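You operate a simulated robot arm through the tools that you are given. There is no shell and no other tool.

Carry out the task below with a simulated robot arm. There is one attempt and no reset: what you move stays moved.

Task
Put the fallen jar in the yellow crate, reset, and run the other two onto the big table.
Fine: table on before the belt starts; leave both running.

It is judged by the outcome, as a careful person would: the job done as asked, and still so three seconds after it is handed in. It fails if anything else is knocked over, pushed out of place, dropped, spilled or broken.

Robot
A 7-joint arm with a two-finger parallel gripper, fixed in place. Base frame: the origin is at the foot of the arm, x ahead of it, y to its left, z up. Readings come in m, degrees, newtons and seconds.
Its first joint turns from -132.0 to 132.0 degrees. Payload 3.91 kg.
The TCP is the grasp point between the finger pads, 0.03 m short of the fingertips. In the tool frame z runs along the fingers and y along their closing line. The gripper opens to 0.11 m. The fingers are 0.02 m wide and 0.01 m thick; the gripper's body (0.048 by 0.112 m) begins 0.055 m behind the TCP.
Orientation is that of the tool frame in the base frame, as [roll, pitch, yaw] about the fixed x, y, z axes, in that order (R = Rz(yaw) Ry(pitch) Rx(roll)). With the fingers straight down and closing along the base's y, the tool's x points along the base's -x, its y along +y and its z along -z.

Tools
- The arm moves only by the tool arm_command. Its argument "commands" is a list of rows, each an object of numbers (a shift or turn left out is 0, a gripper value left out holds the last): "dx", "dy", "dz": the shift along the tool's x, y, z in cm; "rx", "ry", "rz": the turn, a rotation vector about the tool's x, y, z in degrees; "gripper": the opening in per cent of the stroke, from 0 (shut) to 100 (fully open). In form: [{"dx": .., "dy": .., "dz": .., "rx": .., "ry": .., "rz": .., "gripper": ..}, ...]. A call has 1 to 20 rows; each row shifts and turns the commanded pose from where the row before left it, along the tool's axes as they then stand. Rows are played at 5 a second. More than 0.05 m and 8.6 degrees between two rows, or a gripper value outside its range, and nothing of the call is played. A pose out of reach is approached as far as the arm can. The call stops where the force on the tool passes 40 N (or 10 N more than at its start, if that is more) or the arm is blocked; 0.2 s more then pass. The fingers move at their own pace (about 0.108 m/s each) and stop on an object; they squeeze with about 43 N. The grip force told is the motor's: it shows also when the fingers shut on nothing. Time passes only in rows, and 0.2 s behind the last, so rows that do not move let the fingers close. The reply holds the time, the measured pose of the TCP, the force on the tool along the base axes, the opening and the grip force, in the units named above and with some noise, with the torque about the TCP (base axes, N m) and any sound that the robot's microphone picked up, and new pictures: "views" is both (left out), scene, wrist or none.
- Cameras (640 x 400 px; columns grow to the right, rows downward): "scene" is fixed at [0.2196, 0.501, 1.5199]; the picture's right is [-0.69, -0.73, 0.00], its down [-0.42, 0.40, -0.82] and it looks along [0.59, -0.56, -0.58] (base axes); focal length 315 px, centre (320, 200). "wrist" rides on the gripper at [0.072, 0.017, -0.103] in the tool frame; the picture's right is [-0.23, 0.97, 0.00], its down [-0.76, -0.18, -0.62] and it looks along [-0.61, -0.14, 0.78] (tool axes); focal length 222 px, centre (320, 200). There is no depth. A picture from a camera that has moved, and an enlarged one, comes with that camera's place and axes in the base frame and with its lens.
- enlarge(camera, box): a new picture of the part [left, top, right, bottom] of that camera's present view, enlarged. It takes no simulated time.
- close_job(): hands the job in; it is judged then, once.

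Nothing tells you positions but the pictures and the camera data. Unless the task says otherwise, let go and move clear before handing in.

The tools are called as a command line: name --argument value ..., lists and objects as JSON in quotes. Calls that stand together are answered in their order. arm_command: Moves the arm, as the interface text tells. Its arguments: {"type":"object","properties":{"commands":{"type":"array","items":{"type":"object","properties":{"dx":{"type":"number"},"dy":{"type":"number"},"dz":{"type":"number"},"rx":{"type":"number"},"ry":{"type":"number"},"rz":{"type":"number"},"gripper":{"type":"number"}}}},"views":{"type":"string","enum":["both","scene","wrist","none"]}},"required":["commands"]} The other tools are called the same way: enlarge (camera, box) takes an enlarged picture of a part of a camera's view; close_job () hands the job in.

At the start:

```text
clock: 0.0
tcp_pos: [0.4271, -0.3462, 1.2489]
tool_rot: [179.9, -0.1, -180.0]
ft_force: [-0.3, -0.7, 0.7]
torque: [0.0, -0.02, -0.06]
opening: 0.11
grasp_force: 0.0
```

scene: 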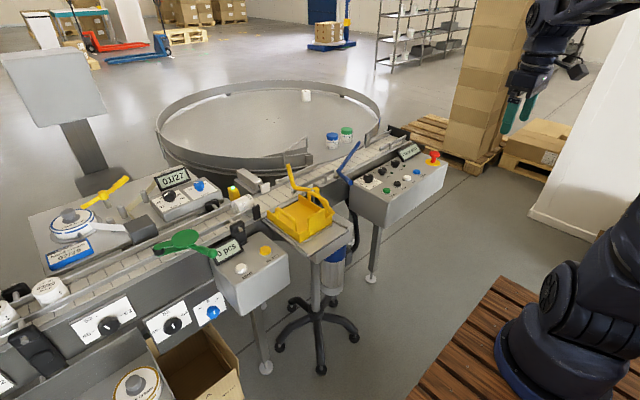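
wrist: 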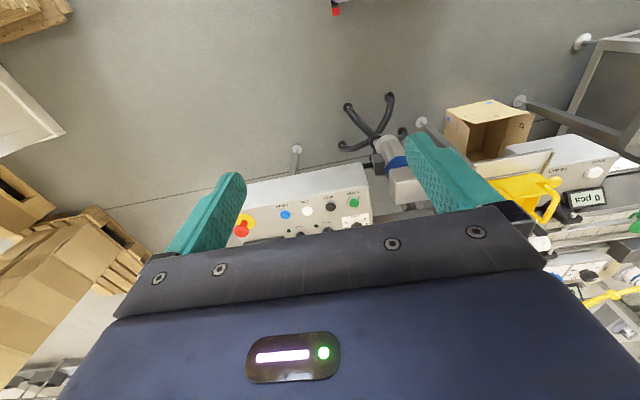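

I see a conveyor line with control boxes, a yellow crate on a stand, a white jar lying near the belt, and a big round table behind it. I'll enlarge the pictures to read the labels before I move anything.

enlarge --camera "scene" --box '[200, 150, 360, 250]'

enlarge --camera "scene" --box '[340, 120, 460, 200]'

enlarge --camera "scene" --box '[0, 240, 256, 400]'

enlarge --camera "scene" --box '[30, 160, 222, 280]'

enlarge --camera "scene" --box '[200, 220, 312, 290]'

enlarge --camera "scene" --box '[140, 70, 396, 230]'

```text
4.00 times, centred on (280, 200) of scene
camera zoom: at [0.2196, 0.501, 1.5199], right [-0.69, -0.73, 0.0], down [-0.42, 0.4, -0.82], along [0.59, -0.56, -0.58], focal length 1261 px, centre (480, 200)
```

zoom: 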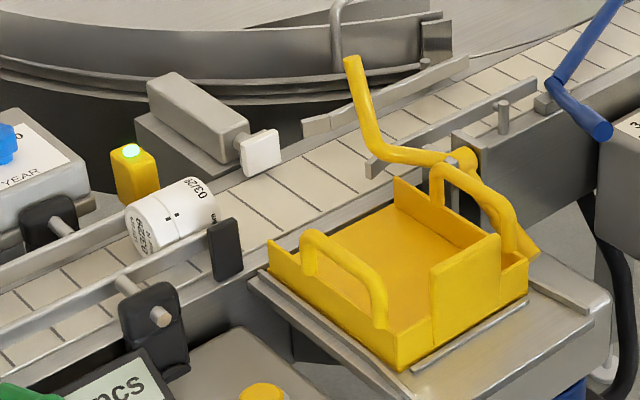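

```text
5.00 times, centred on (400, 160) of scene
camera zoom: at [0.2196, 0.501, 1.5199], right [-0.69, -0.73, 0.0], down [-0.42, 0.4, -0.82], along [0.59, -0.56, -0.58], focal length 1577 px, centre (-80, 400)
```

zoom: 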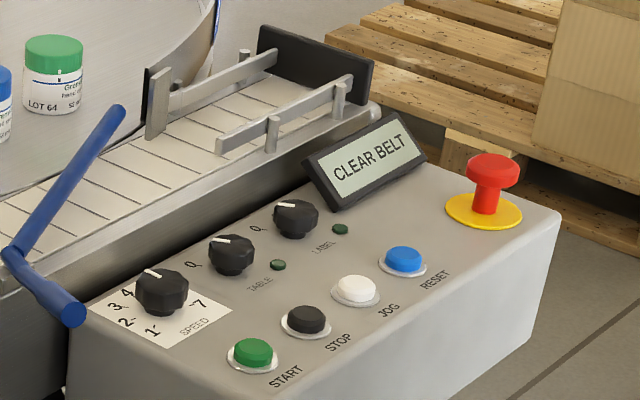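

```text
2.50 times, centred on (128, 320) of scene
camera zoom: at [0.2196, 0.501, 1.5199], right [-0.69, -0.73, 0.0], down [-0.42, 0.4, -0.82], along [0.59, -0.56, -0.58], focal length 788 px, centre (800, -100)
```

zoom: 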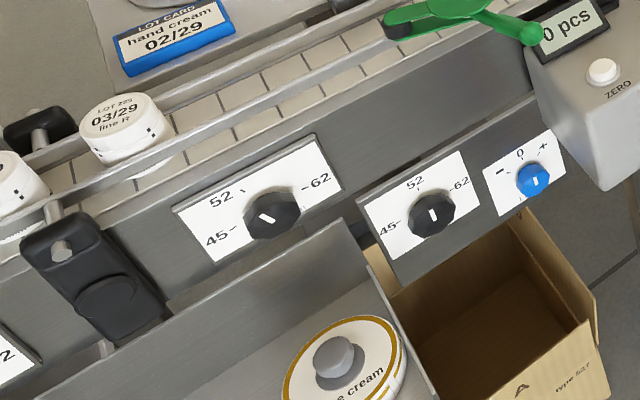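

```text
3.33 times, centred on (126, 220) of scene
camera zoom: at [0.2196, 0.501, 1.5199], right [-0.69, -0.73, 0.0], down [-0.42, 0.4, -0.82], along [0.59, -0.56, -0.58], focal length 1051 px, centre (967, 133)
```

zoom: 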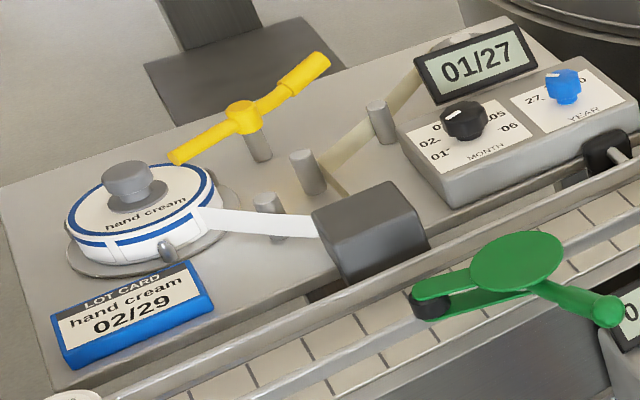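

```text
5.71 times, centred on (256, 255) of scene
camera zoom: at [0.2196, 0.501, 1.5199], right [-0.69, -0.73, 0.0], down [-0.42, 0.4, -0.82], along [0.59, -0.56, -0.58], focal length 1802 px, centre (686, -114)
```

zoom: 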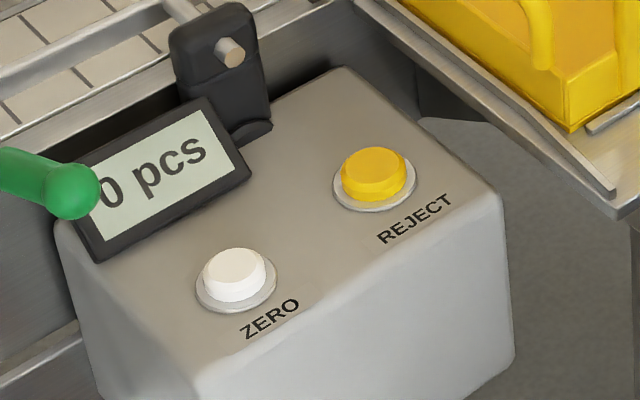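

```text
2.50 times, centred on (268, 150) of scene
camera zoom: at [0.2196, 0.501, 1.5199], right [-0.69, -0.73, 0.0], down [-0.42, 0.4, -0.82], along [0.59, -0.56, -0.58], focal length 788 px, centre (450, 325)
```

zoom: 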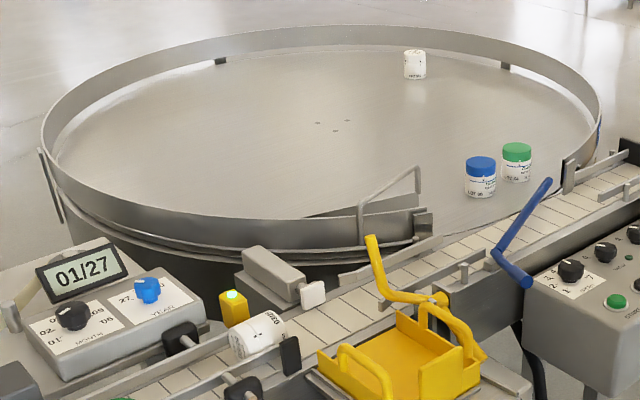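

The display reads CLEAR BELT, and the fallen jar lies in front of the sensor near the pusher. I'll look closer at the gates (yellow, blue, green) and at the other jars.

enlarge --camera "scene" --box '[140, 215, 236, 275]'

enlarge --camera "scene" --box '[270, 155, 350, 205]'

enlarge --camera "scene" --box '[310, 120, 390, 170]'

enlarge --camera "scene" --box '[350, 130, 446, 190]'

enlarge --camera "scene" --box '[0, 270, 128, 350]'

enlarge --camera "scene" --box '[216, 170, 280, 210]'

enlarge --camera "wrist" --box '[480, 130, 640, 230]'

```text
6.67 times, centred on (188, 245) of scene
camera zoom: at [0.2196, 0.501, 1.5199], right [-0.69, -0.73, 0.0], down [-0.42, 0.4, -0.82], along [0.59, -0.56, -0.58], focal length 2102 px, centre (1200, -100)
```

zoom: 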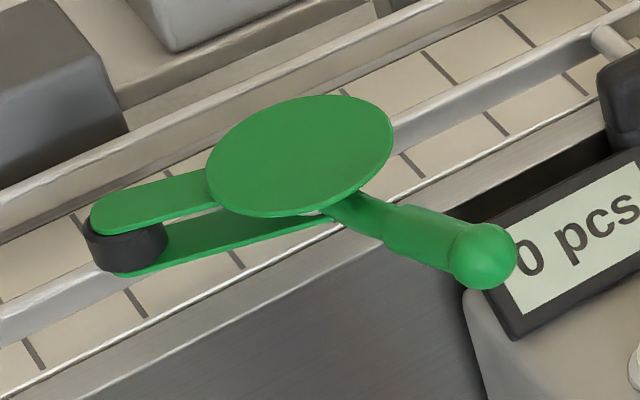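

```text
8.00 times, centred on (310, 180) of scene
camera zoom: at [0.2196, 0.501, 1.5199], right [-0.69, -0.73, 0.0], down [-0.42, 0.4, -0.82], along [0.59, -0.56, -0.58], focal length 2523 px, centre (400, 360)
```

zoom: 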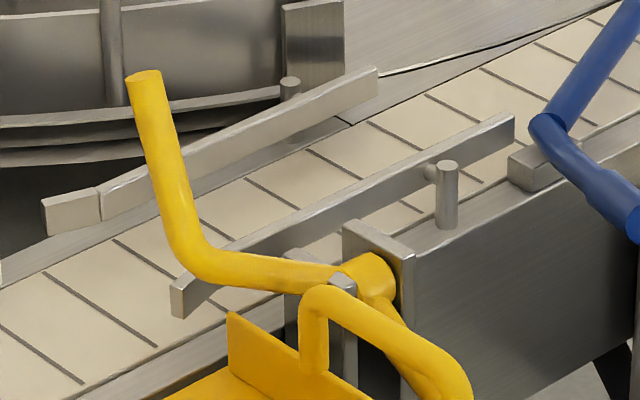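

```text
8.00 times, centred on (350, 145) of scene
camera zoom: at [0.2196, 0.501, 1.5199], right [-0.69, -0.73, 0.0], down [-0.42, 0.4, -0.82], along [0.59, -0.56, -0.58], focal length 2523 px, centre (80, 640)
```

zoom: 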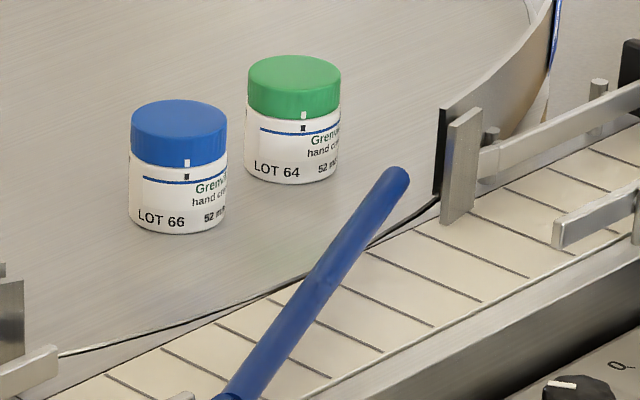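

```text
6.67 times, centred on (398, 160) of scene
camera zoom: at [0.2196, 0.501, 1.5199], right [-0.69, -0.73, 0.0], down [-0.42, 0.4, -0.82], along [0.59, -0.56, -0.58], focal length 2102 px, centre (-200, 467)
```

zoom: 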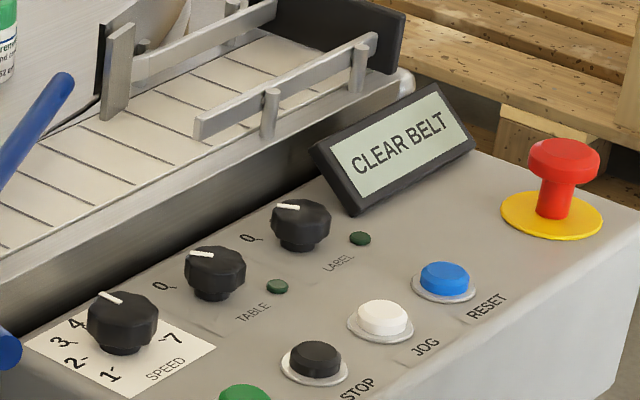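

```text
5.00 times, centred on (64, 310) of scene
camera zoom: at [0.2196, 0.501, 1.5199], right [-0.69, -0.73, 0.0], down [-0.42, 0.4, -0.82], along [0.59, -0.56, -0.58], focal length 1577 px, centre (1600, -350)
```

zoom: 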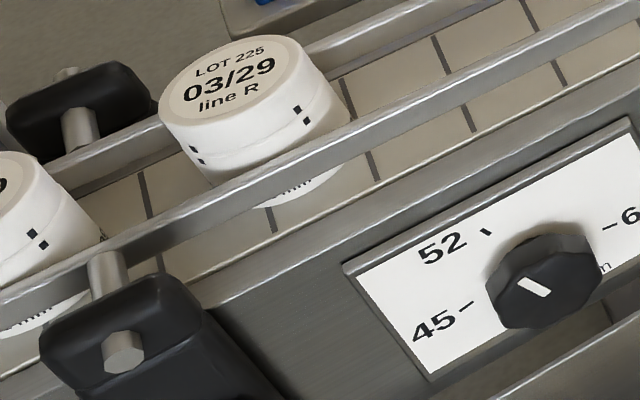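

```text
10.00 times, centred on (248, 190) of scene
camera zoom: at [0.2196, 0.501, 1.5199], right [-0.69, -0.73, 0.0], down [-0.42, 0.4, -0.82], along [0.59, -0.56, -0.58], focal length 3153 px, centre (1040, 300)
```

zoom: 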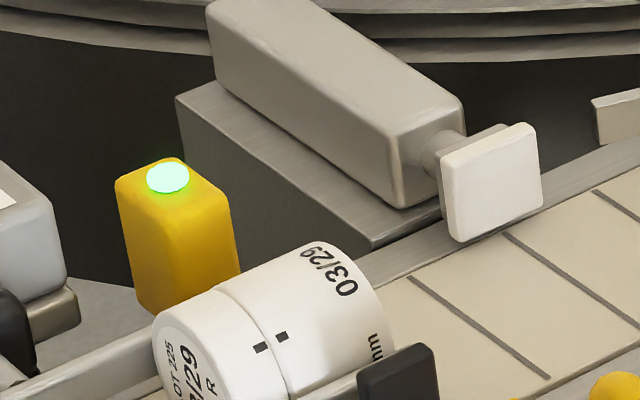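

```text
4.00 times, centred on (560, 180) of wrist
camera zoom: at [0.3544, -0.3289, 1.3541], right [0.23, 0.97, 0.0], down [0.76, -0.18, 0.62], along [0.61, -0.14, -0.78], focal length 888 px, centre (-640, 280)
```

zoom: 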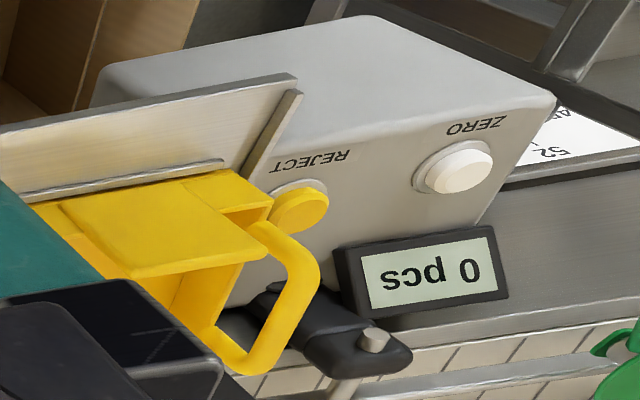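

I take the belt to run along the base's y at about x=0.85-0.9 and z=0.95, with the fallen jar near y=0.15. I'll move the wrist camera left, staying high and clear, to get better views.

arm_command --commands '[{"dz": -3}, {"dz": -3}, {"dy": 4.5}, {"dy": 4.5}, {"dy": 4.5}, {"dy": 4.5}]' --views "wrist"

arm_command --commands '[{"dy": 4.5}, {"dy": 4.5}, {"dy": 4.5}, {"dy": 4.5}, {"dy": 4.5}, {"dy": 4.5}]' --views "wrist"

```text
clock: 1.4
tcp_pos: [0.4267, -0.1668, 1.3077]
tool_rot: [-179.9, 0.0, -179.9]
ft_force: [0.4, -1.0, 0.3]
torque: [0.01, 0.05, 0.02]
opening: 0.1102
grasp_force: 0.1
camera wrist: at [0.3542, -0.1505, 1.4113], right [0.23, 0.97, 0.0], down [0.76, -0.18, 0.62], along [0.61, -0.14, -0.78], focal length 222 px, centre (320, 200)
```

wrist: 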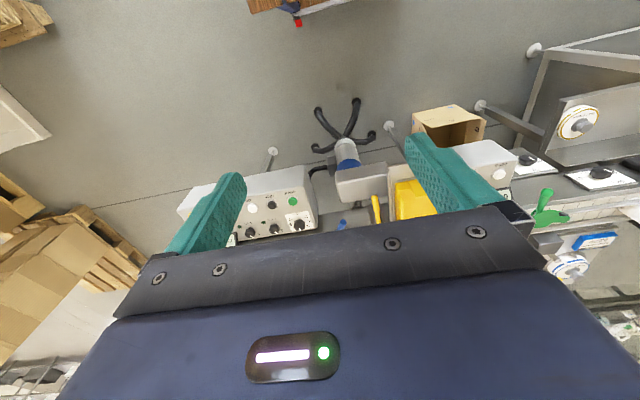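

```text
clock: 2.8
tcp_pos: [0.4274, 0.1051, 1.3119]
tool_rot: [179.8, -0.1, 180.0]
ft_force: [-0.6, -0.7, 0.5]
torque: [0.0, -0.01, 0.01]
opening: 0.1102
grasp_force: 0.1
camera wrist: at [0.3551, 0.1212, 1.4167], right [0.23, 0.97, 0.0], down [0.76, -0.18, 0.62], along [0.61, -0.14, -0.78], focal length 222 px, centre (320, 200)
```

wrist: 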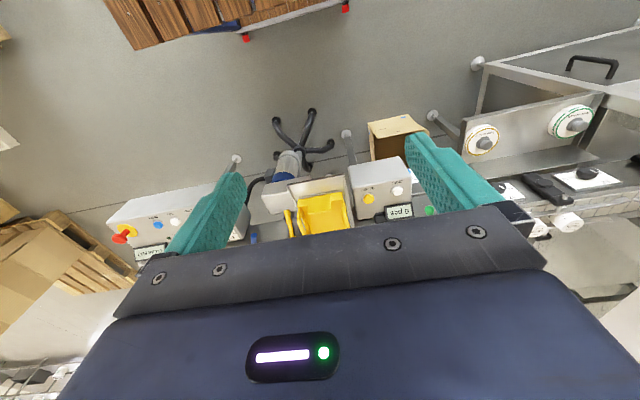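

The gripper hides the belt from here, so I'll move forward at height until the wrist camera looks down on the belt.

arm_command --commands '[{"dx": -4.5}, {"dx": -4.5}, {"dx": -4.5}, {"dx": -4.5}, {"dx": -4.5}, {"dx": -4.5}]' --views "both"

```text
clock: 4.2
tcp_pos: [0.6992, 0.105, 1.3121]
tool_rot: [180.0, 0.1, -180.0]
ft_force: [-0.5, 0.2, 1.0]
torque: [0.03, -0.03, -0.02]
opening: 0.11
grasp_force: 0.1
camera wrist: at [0.626, 0.1218, 1.4163], right [0.23, 0.97, 0.0], down [0.76, -0.18, 0.62], along [0.61, -0.14, -0.78], focal length 222 px, centre (320, 200)
```

scene: 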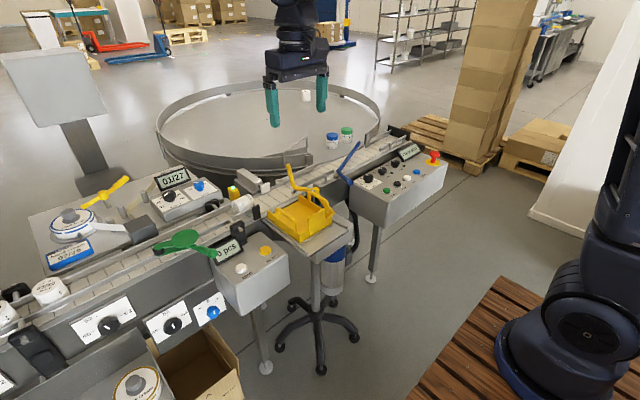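
wrist: 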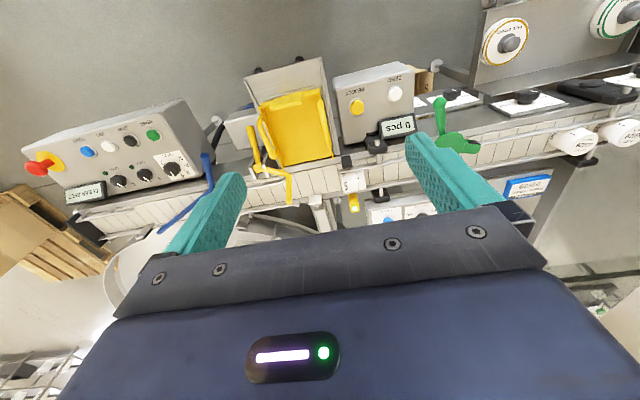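

Now the wrist camera sees the belt. I'll enlarge its parts.

enlarge --camera "wrist" --box '[230, 80, 390, 230]'

enlarge --camera "wrist" --box '[20, 90, 250, 250]'

enlarge --camera "wrist" --box '[400, 60, 640, 210]'

```text
2.67 times, centred on (310, 155) of wrist
camera zoom: at [0.626, 0.1218, 1.4163], right [0.23, 0.97, 0.0], down [0.76, -0.18, 0.62], along [0.61, -0.14, -0.78], focal length 592 px, centre (347, 320)
```

zoom: 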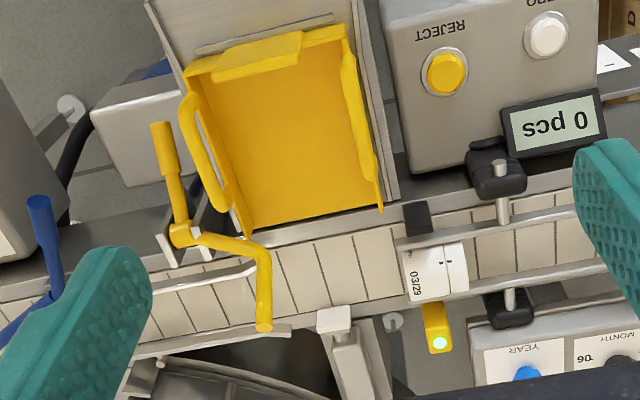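

```text
2.50 times, centred on (135, 170) of wrist
camera zoom: at [0.626, 0.1218, 1.4163], right [0.23, 0.97, 0.0], down [0.76, -0.18, 0.62], along [0.61, -0.14, -0.78], focal length 555 px, centre (782, 275)
```

zoom: 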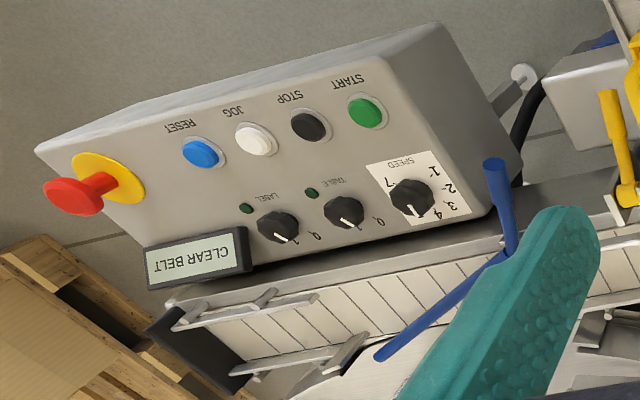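

```text
2.67 times, centred on (520, 135) of wrist
camera zoom: at [0.626, 0.1218, 1.4163], right [0.23, 0.97, 0.0], down [0.76, -0.18, 0.62], along [0.61, -0.14, -0.78], focal length 592 px, centre (-213, 373)
```

zoom: 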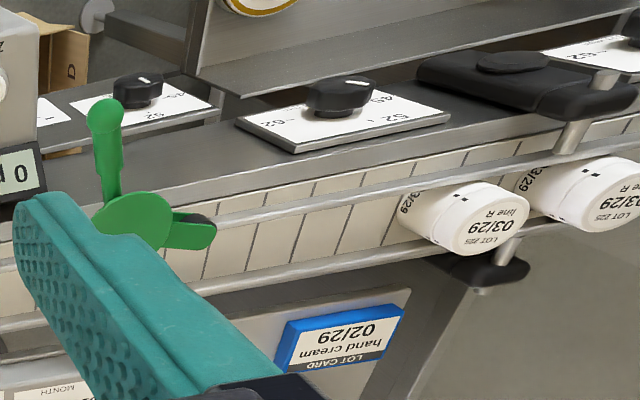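

The belt runs toward -y; the fallen jar is at about (0.956, 0.135, 0.944) and the belt top at about z=0.918. I need a better look at the blue diverter and the control panel, so I'll move right.

arm_command --commands '[{"dy": -4.5}, {"dy": -4.5}, {"dy": -4.5}, {"dy": -4.5}, {"dy": -4.5}, {"dy": -4.5}, {"dy": -4.5}]' --views "both"

enlarge --camera "wrist" --box '[220, 70, 420, 230]'

enlarge --camera "wrist" --box '[400, 70, 640, 230]'

```text
clock: 5.8
tcp_pos: [0.6966, -0.2124, 1.308]
tool_rot: [-180.0, -0.1, -179.9]
ft_force: [-0.6, 0.8, 0.7]
torque: [-0.05, -0.01, 0.01]
opening: 0.1102
grasp_force: 0.1
camera wrist: at [0.6242, -0.196, 1.4123], right [0.23, 0.97, 0.0], down [0.76, -0.18, 0.62], along [0.61, -0.14, -0.78], focal length 222 px, centre (320, 200)
```

scene: 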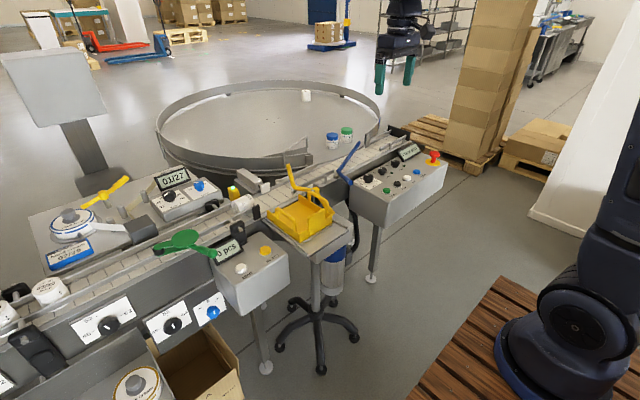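
wrist: 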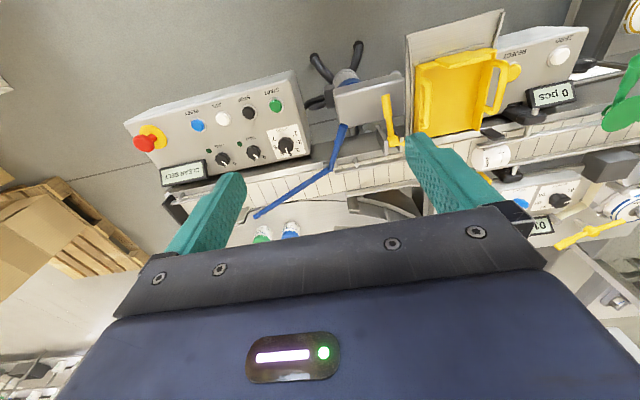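

```text
2.50 times, centred on (320, 150) of wrist
camera zoom: at [0.6242, -0.196, 1.4123], right [0.23, 0.97, 0.0], down [0.76, -0.18, 0.62], along [0.61, -0.14, -0.78], focal length 555 px, centre (320, 325)
```

zoom: 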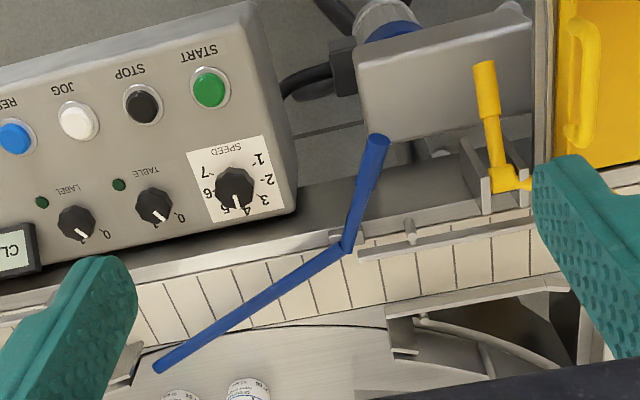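

```text
2.50 times, centred on (520, 150) of wrist
camera zoom: at [0.6242, -0.196, 1.4123], right [0.23, 0.97, 0.0], down [0.76, -0.18, 0.62], along [0.61, -0.14, -0.78], focal length 555 px, centre (-180, 325)
```

zoom: 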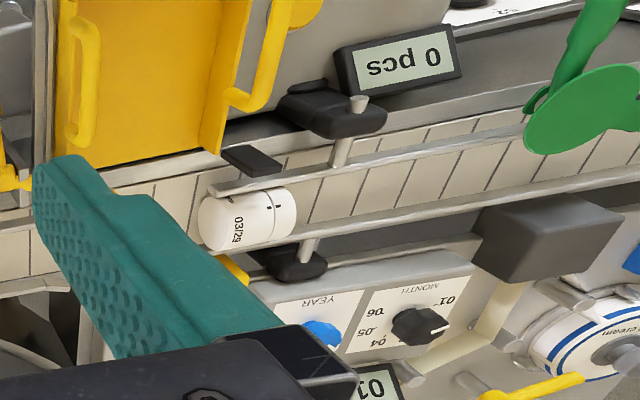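

The blue diverter arm lies across the belt toward the table at about (1.0, -0.465, 0.955), and the yellow gate is raised. Both fit letting the jars run to the table. Next I'll go above the fallen jar and grip it end to end along the belt.

arm_command --commands '[{"dy": 4.5}, {"dy": 4.5}, {"dy": 4.5}, {"dy": 4.5}, {"dy": 4.5}, {"dy": 4.5}, {"dy": 4.5}, {"dy": 3.2}, {"dx": -4.3}, {"dx": -4.3}, {"dx": -4.3}, {"dx": -4.3}, {"dx": -4.3}, {"dx": -4.3}]' --views "both"

enlarge --camera "wrist" --box '[240, 70, 440, 210]'

enlarge --camera "wrist" --box '[420, 60, 640, 210]'

enlarge --camera "wrist" --box '[100, 60, 320, 210]'

```text
clock: 8.8
tcp_pos: [0.9543, 0.1347, 1.3104]
tool_rot: [-180.0, 0.1, -180.0]
ft_force: [-1.6, -0.2, 1.4]
torque: [-0.01, -0.06, -0.04]
opening: 0.1102
grasp_force: 0.1
camera wrist: at [0.8829, 0.1519, 1.4145], right [0.23, 0.97, 0.0], down [0.76, -0.18, 0.62], along [0.61, -0.14, -0.78], focal length 222 px, centre (320, 200)
```

scene: 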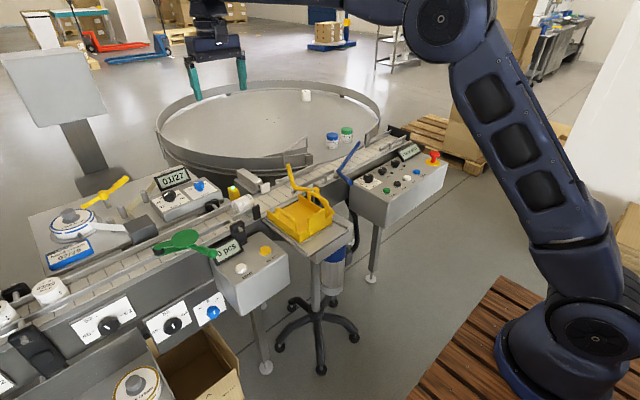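
wrist: 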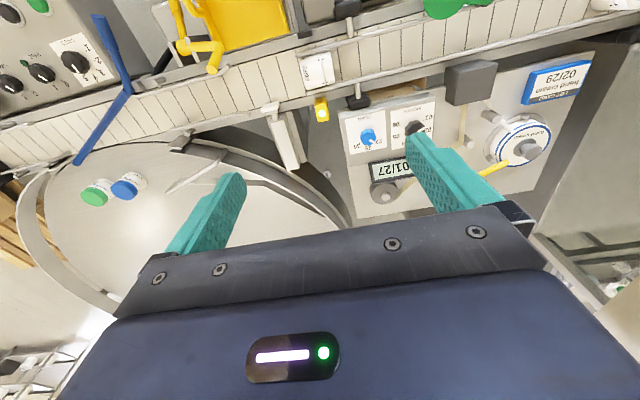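

```text
2.86 times, centred on (340, 140) of wrist
camera zoom: at [0.8829, 0.1519, 1.4145], right [0.23, 0.97, 0.0], down [0.76, -0.18, 0.62], along [0.61, -0.14, -0.78], focal length 635 px, centre (263, 371)
```

zoom: 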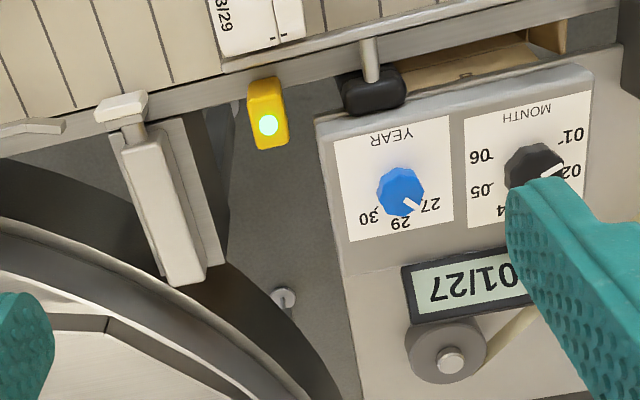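

```text
2.67 times, centred on (530, 135) of wrist
camera zoom: at [0.8829, 0.1519, 1.4145], right [0.23, 0.97, 0.0], down [0.76, -0.18, 0.62], along [0.61, -0.14, -0.78], focal length 592 px, centre (-240, 373)
```

zoom: 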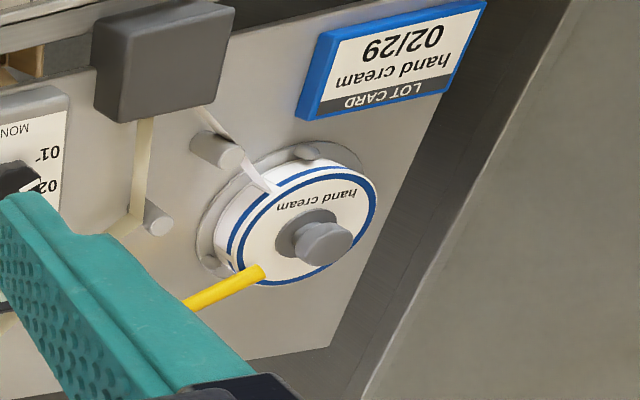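

```text
2.67 times, centred on (210, 135) of wrist
camera zoom: at [0.8829, 0.1519, 1.4145], right [0.23, 0.97, 0.0], down [0.76, -0.18, 0.62], along [0.61, -0.14, -0.78], focal length 592 px, centre (613, 373)
```

zoom: 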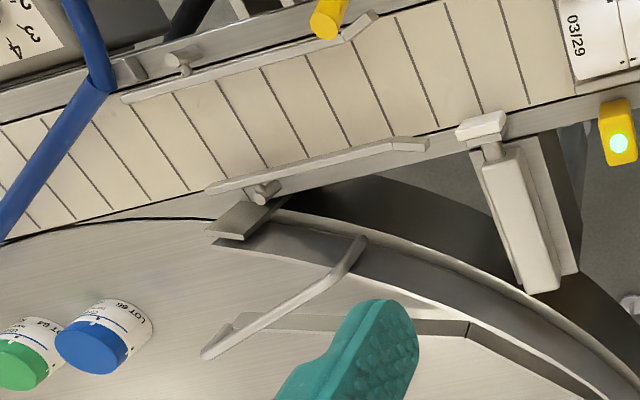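

The jar sits nearly straight below the TCP. I'll descend partway and check the alignment.

arm_command --commands '[{"dz": 4.5}, {"dz": 4.5}, {"dz": 4.5}, {"dz": 4.5}, {"dz": 3}, {}]' --views "both"

enlarge --camera "wrist" --box '[220, 30, 420, 210]'

enlarge --camera "scene" --box '[180, 130, 308, 210]'

```text
clock: 10.2
tcp_pos: [0.9554, 0.1344, 1.0966]
tool_rot: [180.0, -0.1, 180.0]
ft_force: [0.5, -0.6, 0.0]
torque: [-0.03, -0.05, -0.02]
opening: 0.1097
grasp_force: 0.0
camera wrist: at [0.884, 0.1509, 1.2015], right [0.23, 0.97, 0.0], down [0.76, -0.18, 0.62], along [0.61, -0.14, -0.78], focal length 222 px, centre (320, 200)
```

scene: 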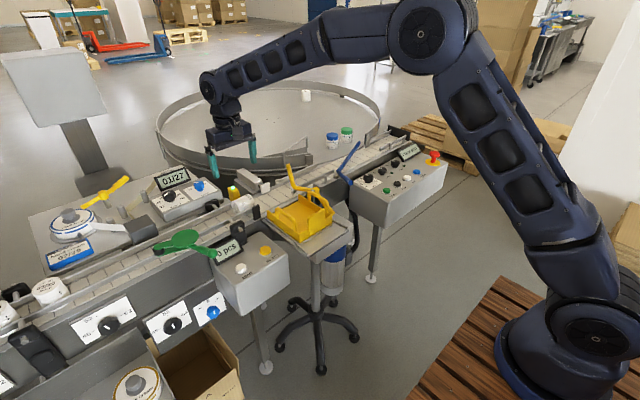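
wrist: 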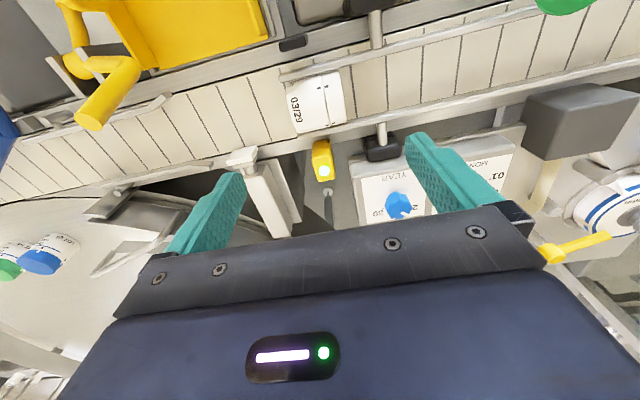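

```text
2.22 times, centred on (320, 120) of wrist
camera zoom: at [0.884, 0.1509, 1.2015], right [0.23, 0.97, 0.0], down [0.76, -0.18, 0.62], along [0.61, -0.14, -0.78], focal length 494 px, centre (320, 378)
```

zoom: 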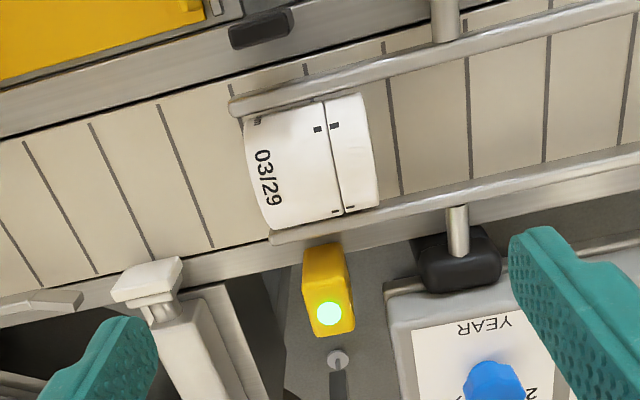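

```text
5.00 times, centred on (244, 170) of scene
camera zoom: at [0.2196, 0.501, 1.5199], right [-0.69, -0.73, 0.0], down [-0.42, 0.4, -0.82], along [0.59, -0.56, -0.58], focal length 1577 px, centre (700, 350)
```

zoom: 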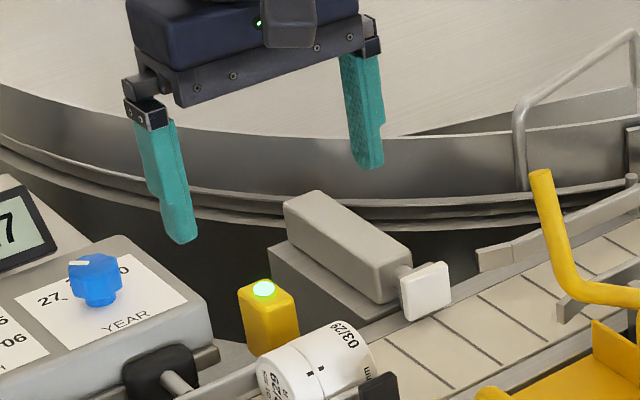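

The jar is at about (0.951, 0.132) with its axis along the belt, and the lane is free for the fingers. I'll shift slightly and descend.

arm_command --commands '[{"dx": 0.3, "dy": -0.2, "dz": 3.5}, {"dz": 3.5}, {"dz": 3}, {"dz": 2}, {"dz": 1}, {}]' --views "both"

enlarge --camera "scene" --box '[180, 130, 308, 220]'

enlarge --camera "wrist" --box '[200, 50, 440, 220]'

```text
clock: 11.6
tcp_pos: [0.9532, 0.1344, 0.97]
tool_rot: [179.9, 0.0, -180.0]
ft_force: [0.5, -0.3, -0.4]
torque: [0.02, 0.0, -0.03]
opening: 0.11
grasp_force: 0.1
camera wrist: at [0.8807, 0.1501, 1.0736], right [0.23, 0.97, 0.0], down [0.76, -0.18, 0.62], along [0.61, -0.14, -0.78], focal length 222 px, centre (320, 200)
```

scene: 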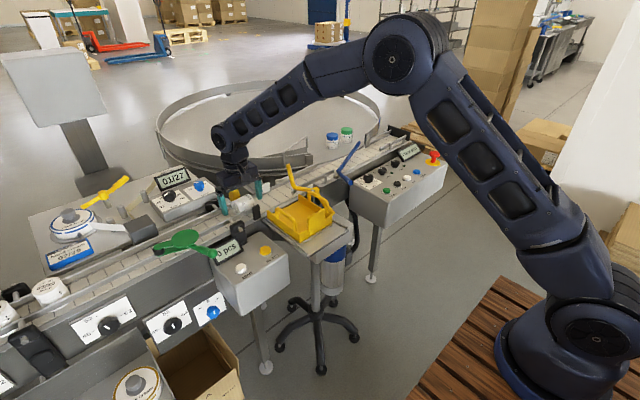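
wrist: 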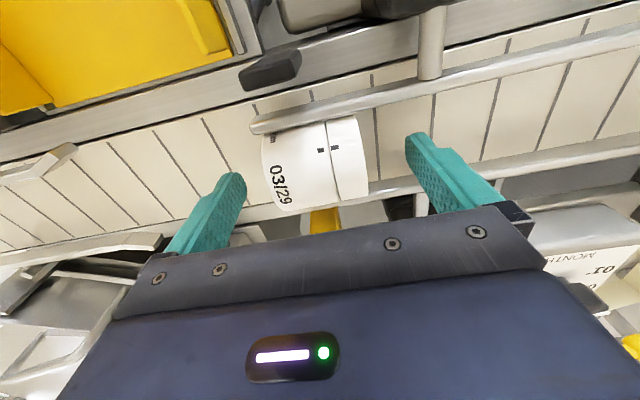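

```text
4.44 times, centred on (244, 175) of scene
camera zoom: at [0.2196, 0.501, 1.5199], right [-0.69, -0.73, 0.0], down [-0.42, 0.4, -0.82], along [0.59, -0.56, -0.58], focal length 1402 px, centre (658, 311)
```

zoom: 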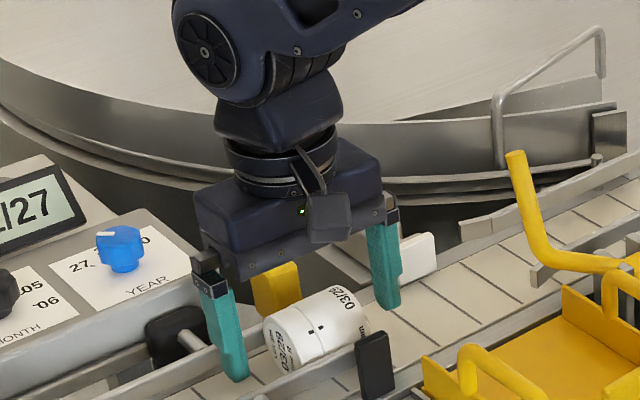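

```text
2.35 times, centred on (320, 135) of wrist
camera zoom: at [0.8807, 0.1501, 1.0736], right [0.23, 0.97, 0.0], down [0.76, -0.18, 0.62], along [0.61, -0.14, -0.78], focal length 523 px, centre (320, 353)
```

zoom: 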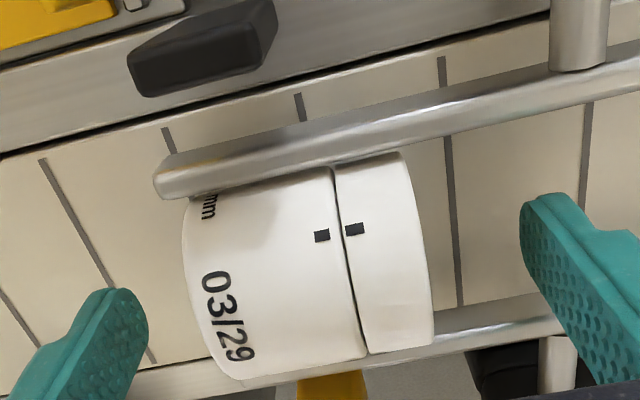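

The fingers straddle the jar inside the rails. I'll go down another 1.2 cm and close.

arm_command --commands '[{"dz": 1.2}, {}, {"gripper": 50}, {"gripper": 40}, {"gripper": 20}, {"gripper": 20}, {}]' --views "both"

enlarge --camera "wrist" --box '[200, 50, 440, 220]'

```text
clock: 13.2
tcp_pos: [0.9512, 0.1344, 0.9572]
tool_rot: [-180.0, 0.0, -180.0]
ft_force: [0.7, -0.1, 1.8]
torque: [0.01, 0.0, 0.0]
opening: 0.0551
grasp_force: 42.9
camera wrist: at [0.8804, 0.1504, 1.0607], right [0.23, 0.97, 0.0], down [0.76, -0.18, 0.62], along [0.61, -0.14, -0.78], focal length 222 px, centre (320, 200)
```

scene: 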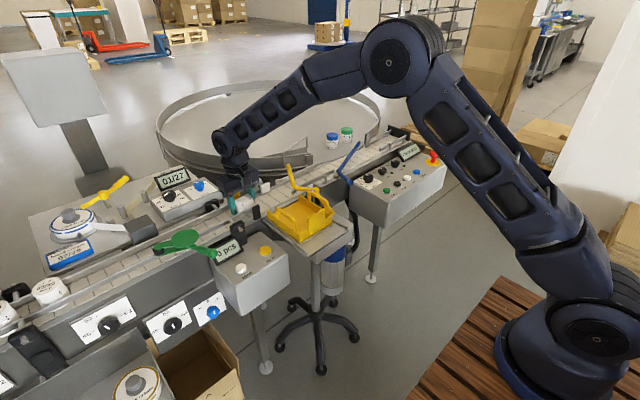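
wrist: 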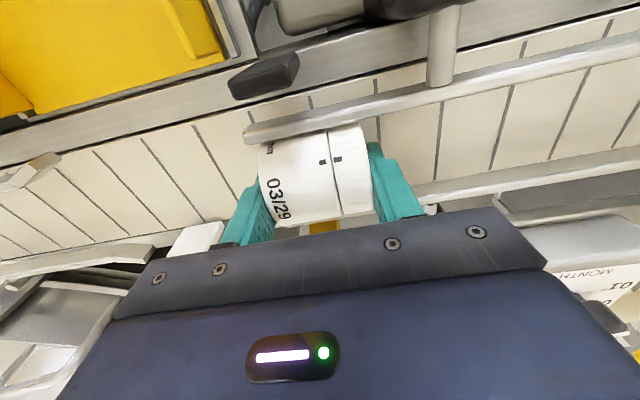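

```text
2.35 times, centred on (320, 135) of wrist
camera zoom: at [0.8804, 0.1504, 1.0607], right [0.23, 0.97, 0.0], down [0.76, -0.18, 0.62], along [0.61, -0.14, -0.78], focal length 523 px, centre (320, 353)
```

zoom: 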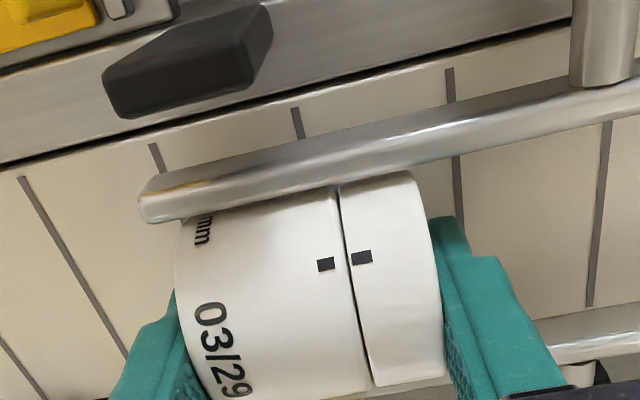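

The jar is gripped, with the fingers stopped at 0.055 m. I'll lift it straight up, slowly at first.

arm_command --commands '[{"dz": -1}, {"dz": -1}, {"dz": -2}, {"dz": -3}, {"dz": -4}, {"dz": -4}, {"dz": -4}, {}]' --views "both"

enlarge --camera "wrist" --box '[100, 0, 420, 200]'

enlarge --camera "scene" --box '[180, 130, 340, 230]'

```text
clock: 15.0
tcp_pos: [0.9509, 0.1362, 1.1499]
tool_rot: [-180.0, 0.0, 179.9]
ft_force: [0.1, 0.4, -0.6]
torque: [0.0, -0.04, 0.03]
opening: 0.0549
grasp_force: 42.6
camera wrist: at [0.8786, 0.152, 1.2547], right [0.23, 0.97, 0.0], down [0.76, -0.18, 0.62], along [0.61, -0.14, -0.78], focal length 222 px, centre (320, 200)
```

scene: 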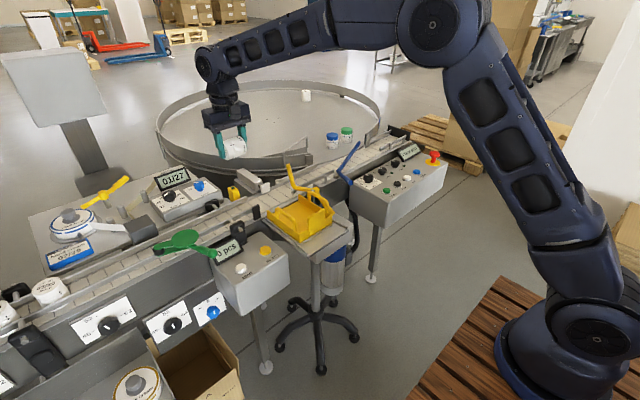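
wrist: 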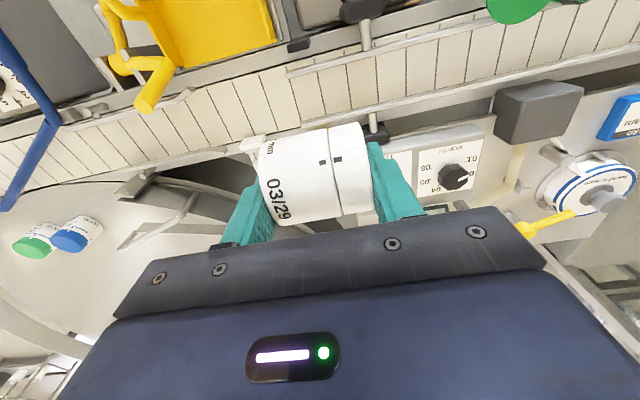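

```text
2.00 times, centred on (260, 100) of wrist
camera zoom: at [0.8786, 0.152, 1.2547], right [0.23, 0.97, 0.0], down [0.76, -0.18, 0.62], along [0.61, -0.14, -0.78], focal length 444 px, centre (440, 400)
```

zoom: 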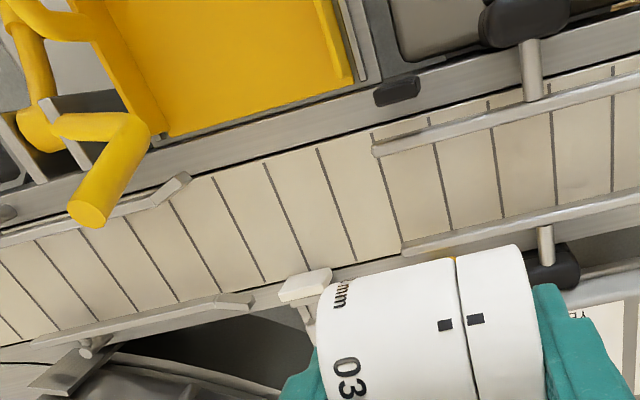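

```text
4.00 times, centred on (260, 180) of scene
camera zoom: at [0.2196, 0.501, 1.5199], right [-0.69, -0.73, 0.0], down [-0.42, 0.4, -0.82], along [0.59, -0.56, -0.58], focal length 1261 px, centre (560, 280)
```

zoom: 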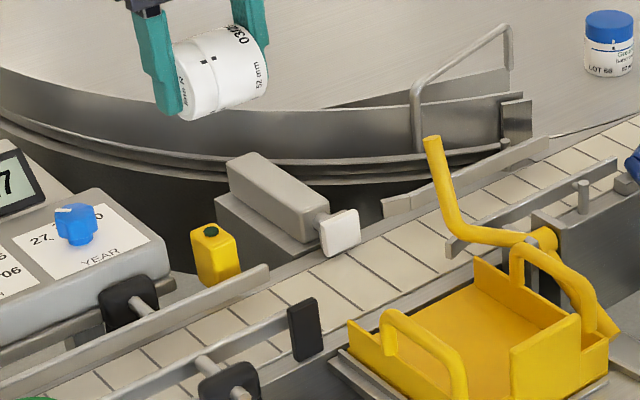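

The jar is held securely. The crate's centre is at about (0.81, 0.03). I'll move above it and turn the gripper 90° so the fingers open along the crate's long side, clear of its handles.

arm_command --commands '[{"dz": -3}, {"dx": 3.4, "dy": -2.6}, {"dx": 3.4, "dy": -2.6}, {"dx": 3.4, "dy": -2.6}, {"dx": 3.4, "dy": -2.6}, {"rz": 8.5}, {"rz": 8.5}, {"rz": 8.5}, {"rz": 8.5}, {"rz": 8.5}, {"rz": 8.5}, {"rz": 8.5}, {"rz": 8.5}, {"rz": 8.5}, {"rz": 8.5}, {"rz": 5}, {}]' --views "both"

enlarge --camera "wrist" --box '[160, 0, 480, 200]'

enlarge --camera "scene" --box '[230, 100, 390, 250]'

```text
clock: 18.6
tcp_pos: [0.8166, 0.0295, 1.1774]
tool_rot: [180.0, 0.1, 89.9]
ft_force: [0.0, 0.2, -1.2]
torque: [0.01, 0.01, 0.01]
opening: 0.055
grasp_force: 42.6
camera wrist: at [0.8332, 0.1025, 1.2814], right [0.97, -0.23, 0.0], down [-0.18, -0.76, 0.62], along [-0.14, -0.61, -0.78], focal length 222 px, centre (320, 200)
```

scene: 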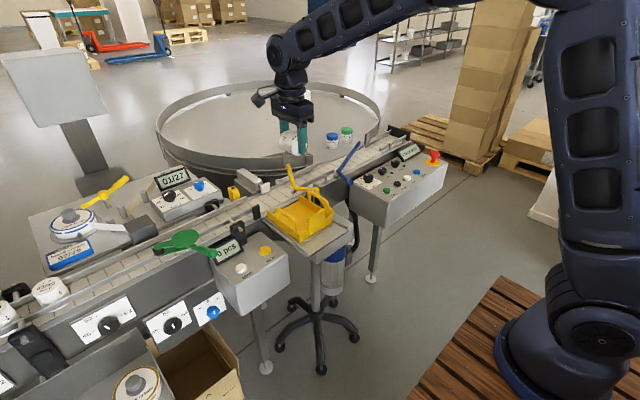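
wrist: 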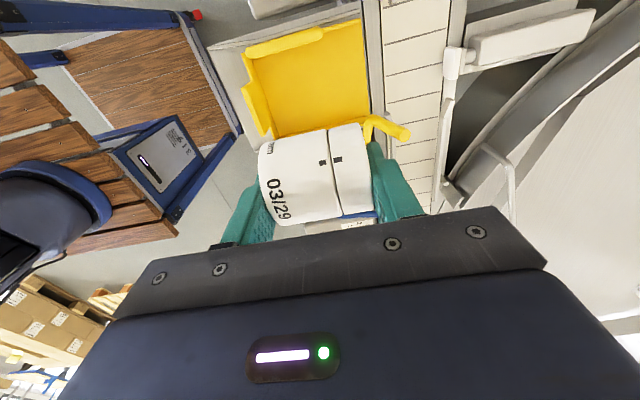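

```text
2.00 times, centred on (320, 100) of wrist
camera zoom: at [0.8332, 0.1025, 1.2814], right [0.97, -0.23, 0.0], down [-0.18, -0.76, 0.62], along [-0.14, -0.61, -0.78], focal length 444 px, centre (320, 400)
```

zoom: 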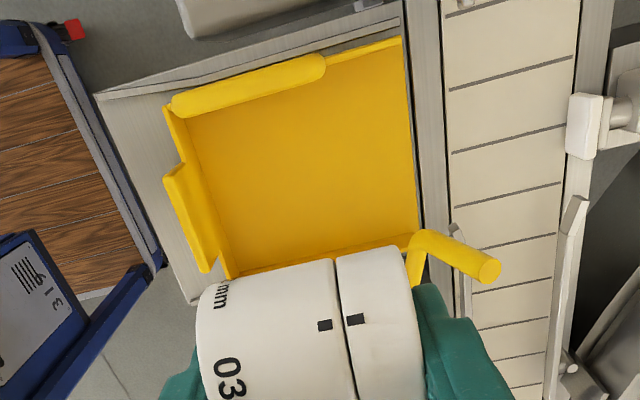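

```text
2.67 times, centred on (310, 175) of scene
camera zoom: at [0.2196, 0.501, 1.5199], right [-0.69, -0.73, 0.0], down [-0.42, 0.4, -0.82], along [0.59, -0.56, -0.58], focal length 841 px, centre (347, 267)
```

zoom: 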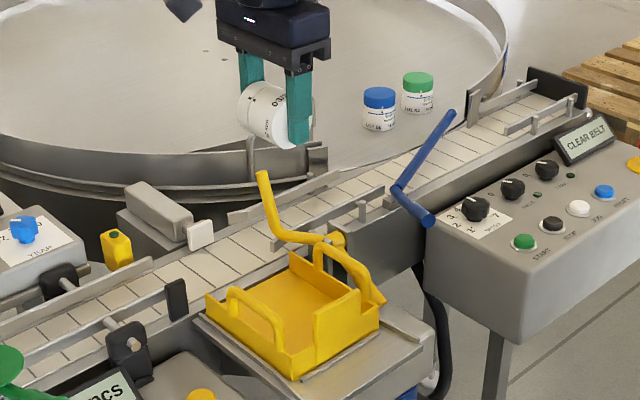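

The crate's open side faces the belt, its floor is centred near (0.81, 0.025) and its handles reach about z=0.99. I'll shift 1 cm toward the base and descend partway.

arm_command --commands '[{"dy": -1.0, "dx": -0.3, "dz": 3}, {"dz": 4}, {"dz": 4}, {"dz": 4}, {"dz": 3}, {}]' --views "both"

enlarge --camera "scene" --box '[230, 100, 390, 250]'

enlarge --camera "wrist" --box '[160, 0, 480, 220]'

```text
clock: 20.0
tcp_pos: [0.8065, 0.0269, 0.9963]
tool_rot: [-180.0, 0.0, 90.0]
ft_force: [0.0, -1.0, -0.6]
torque: [-0.02, -0.03, 0.0]
opening: 0.0552
grasp_force: 43.1
camera wrist: at [0.8242, 0.0988, 1.1004], right [0.97, -0.23, 0.0], down [-0.18, -0.76, 0.62], along [-0.14, -0.61, -0.78], focal length 222 px, centre (320, 200)
```

scene: 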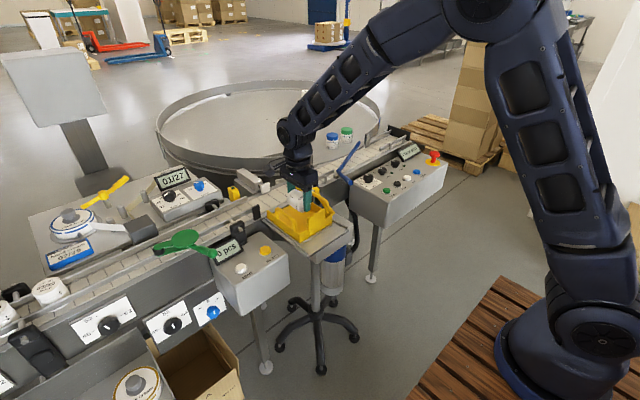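
wrist: 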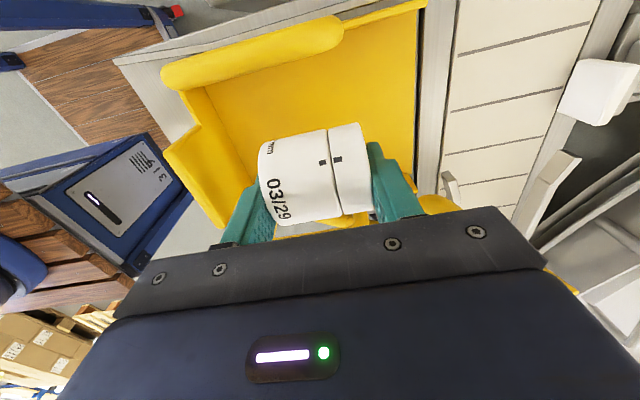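

```text
2.67 times, centred on (310, 175) of scene
camera zoom: at [0.2196, 0.501, 1.5199], right [-0.69, -0.73, 0.0], down [-0.42, 0.4, -0.82], along [0.59, -0.56, -0.58], focal length 841 px, centre (347, 267)
```

zoom: 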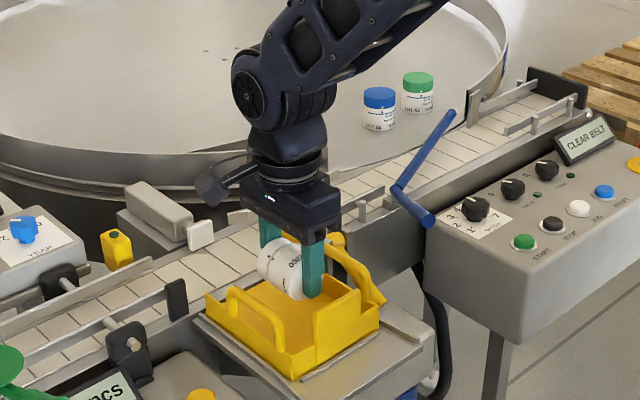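

```text
1.82 times, centred on (320, 110) of wrist
camera zoom: at [0.8242, 0.0988, 1.1004], right [0.97, -0.23, 0.0], down [-0.18, -0.76, 0.62], along [-0.14, -0.61, -0.78], focal length 404 px, centre (320, 364)
```

zoom: 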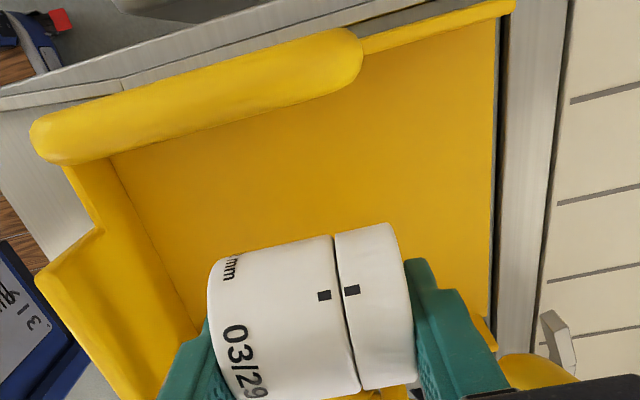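

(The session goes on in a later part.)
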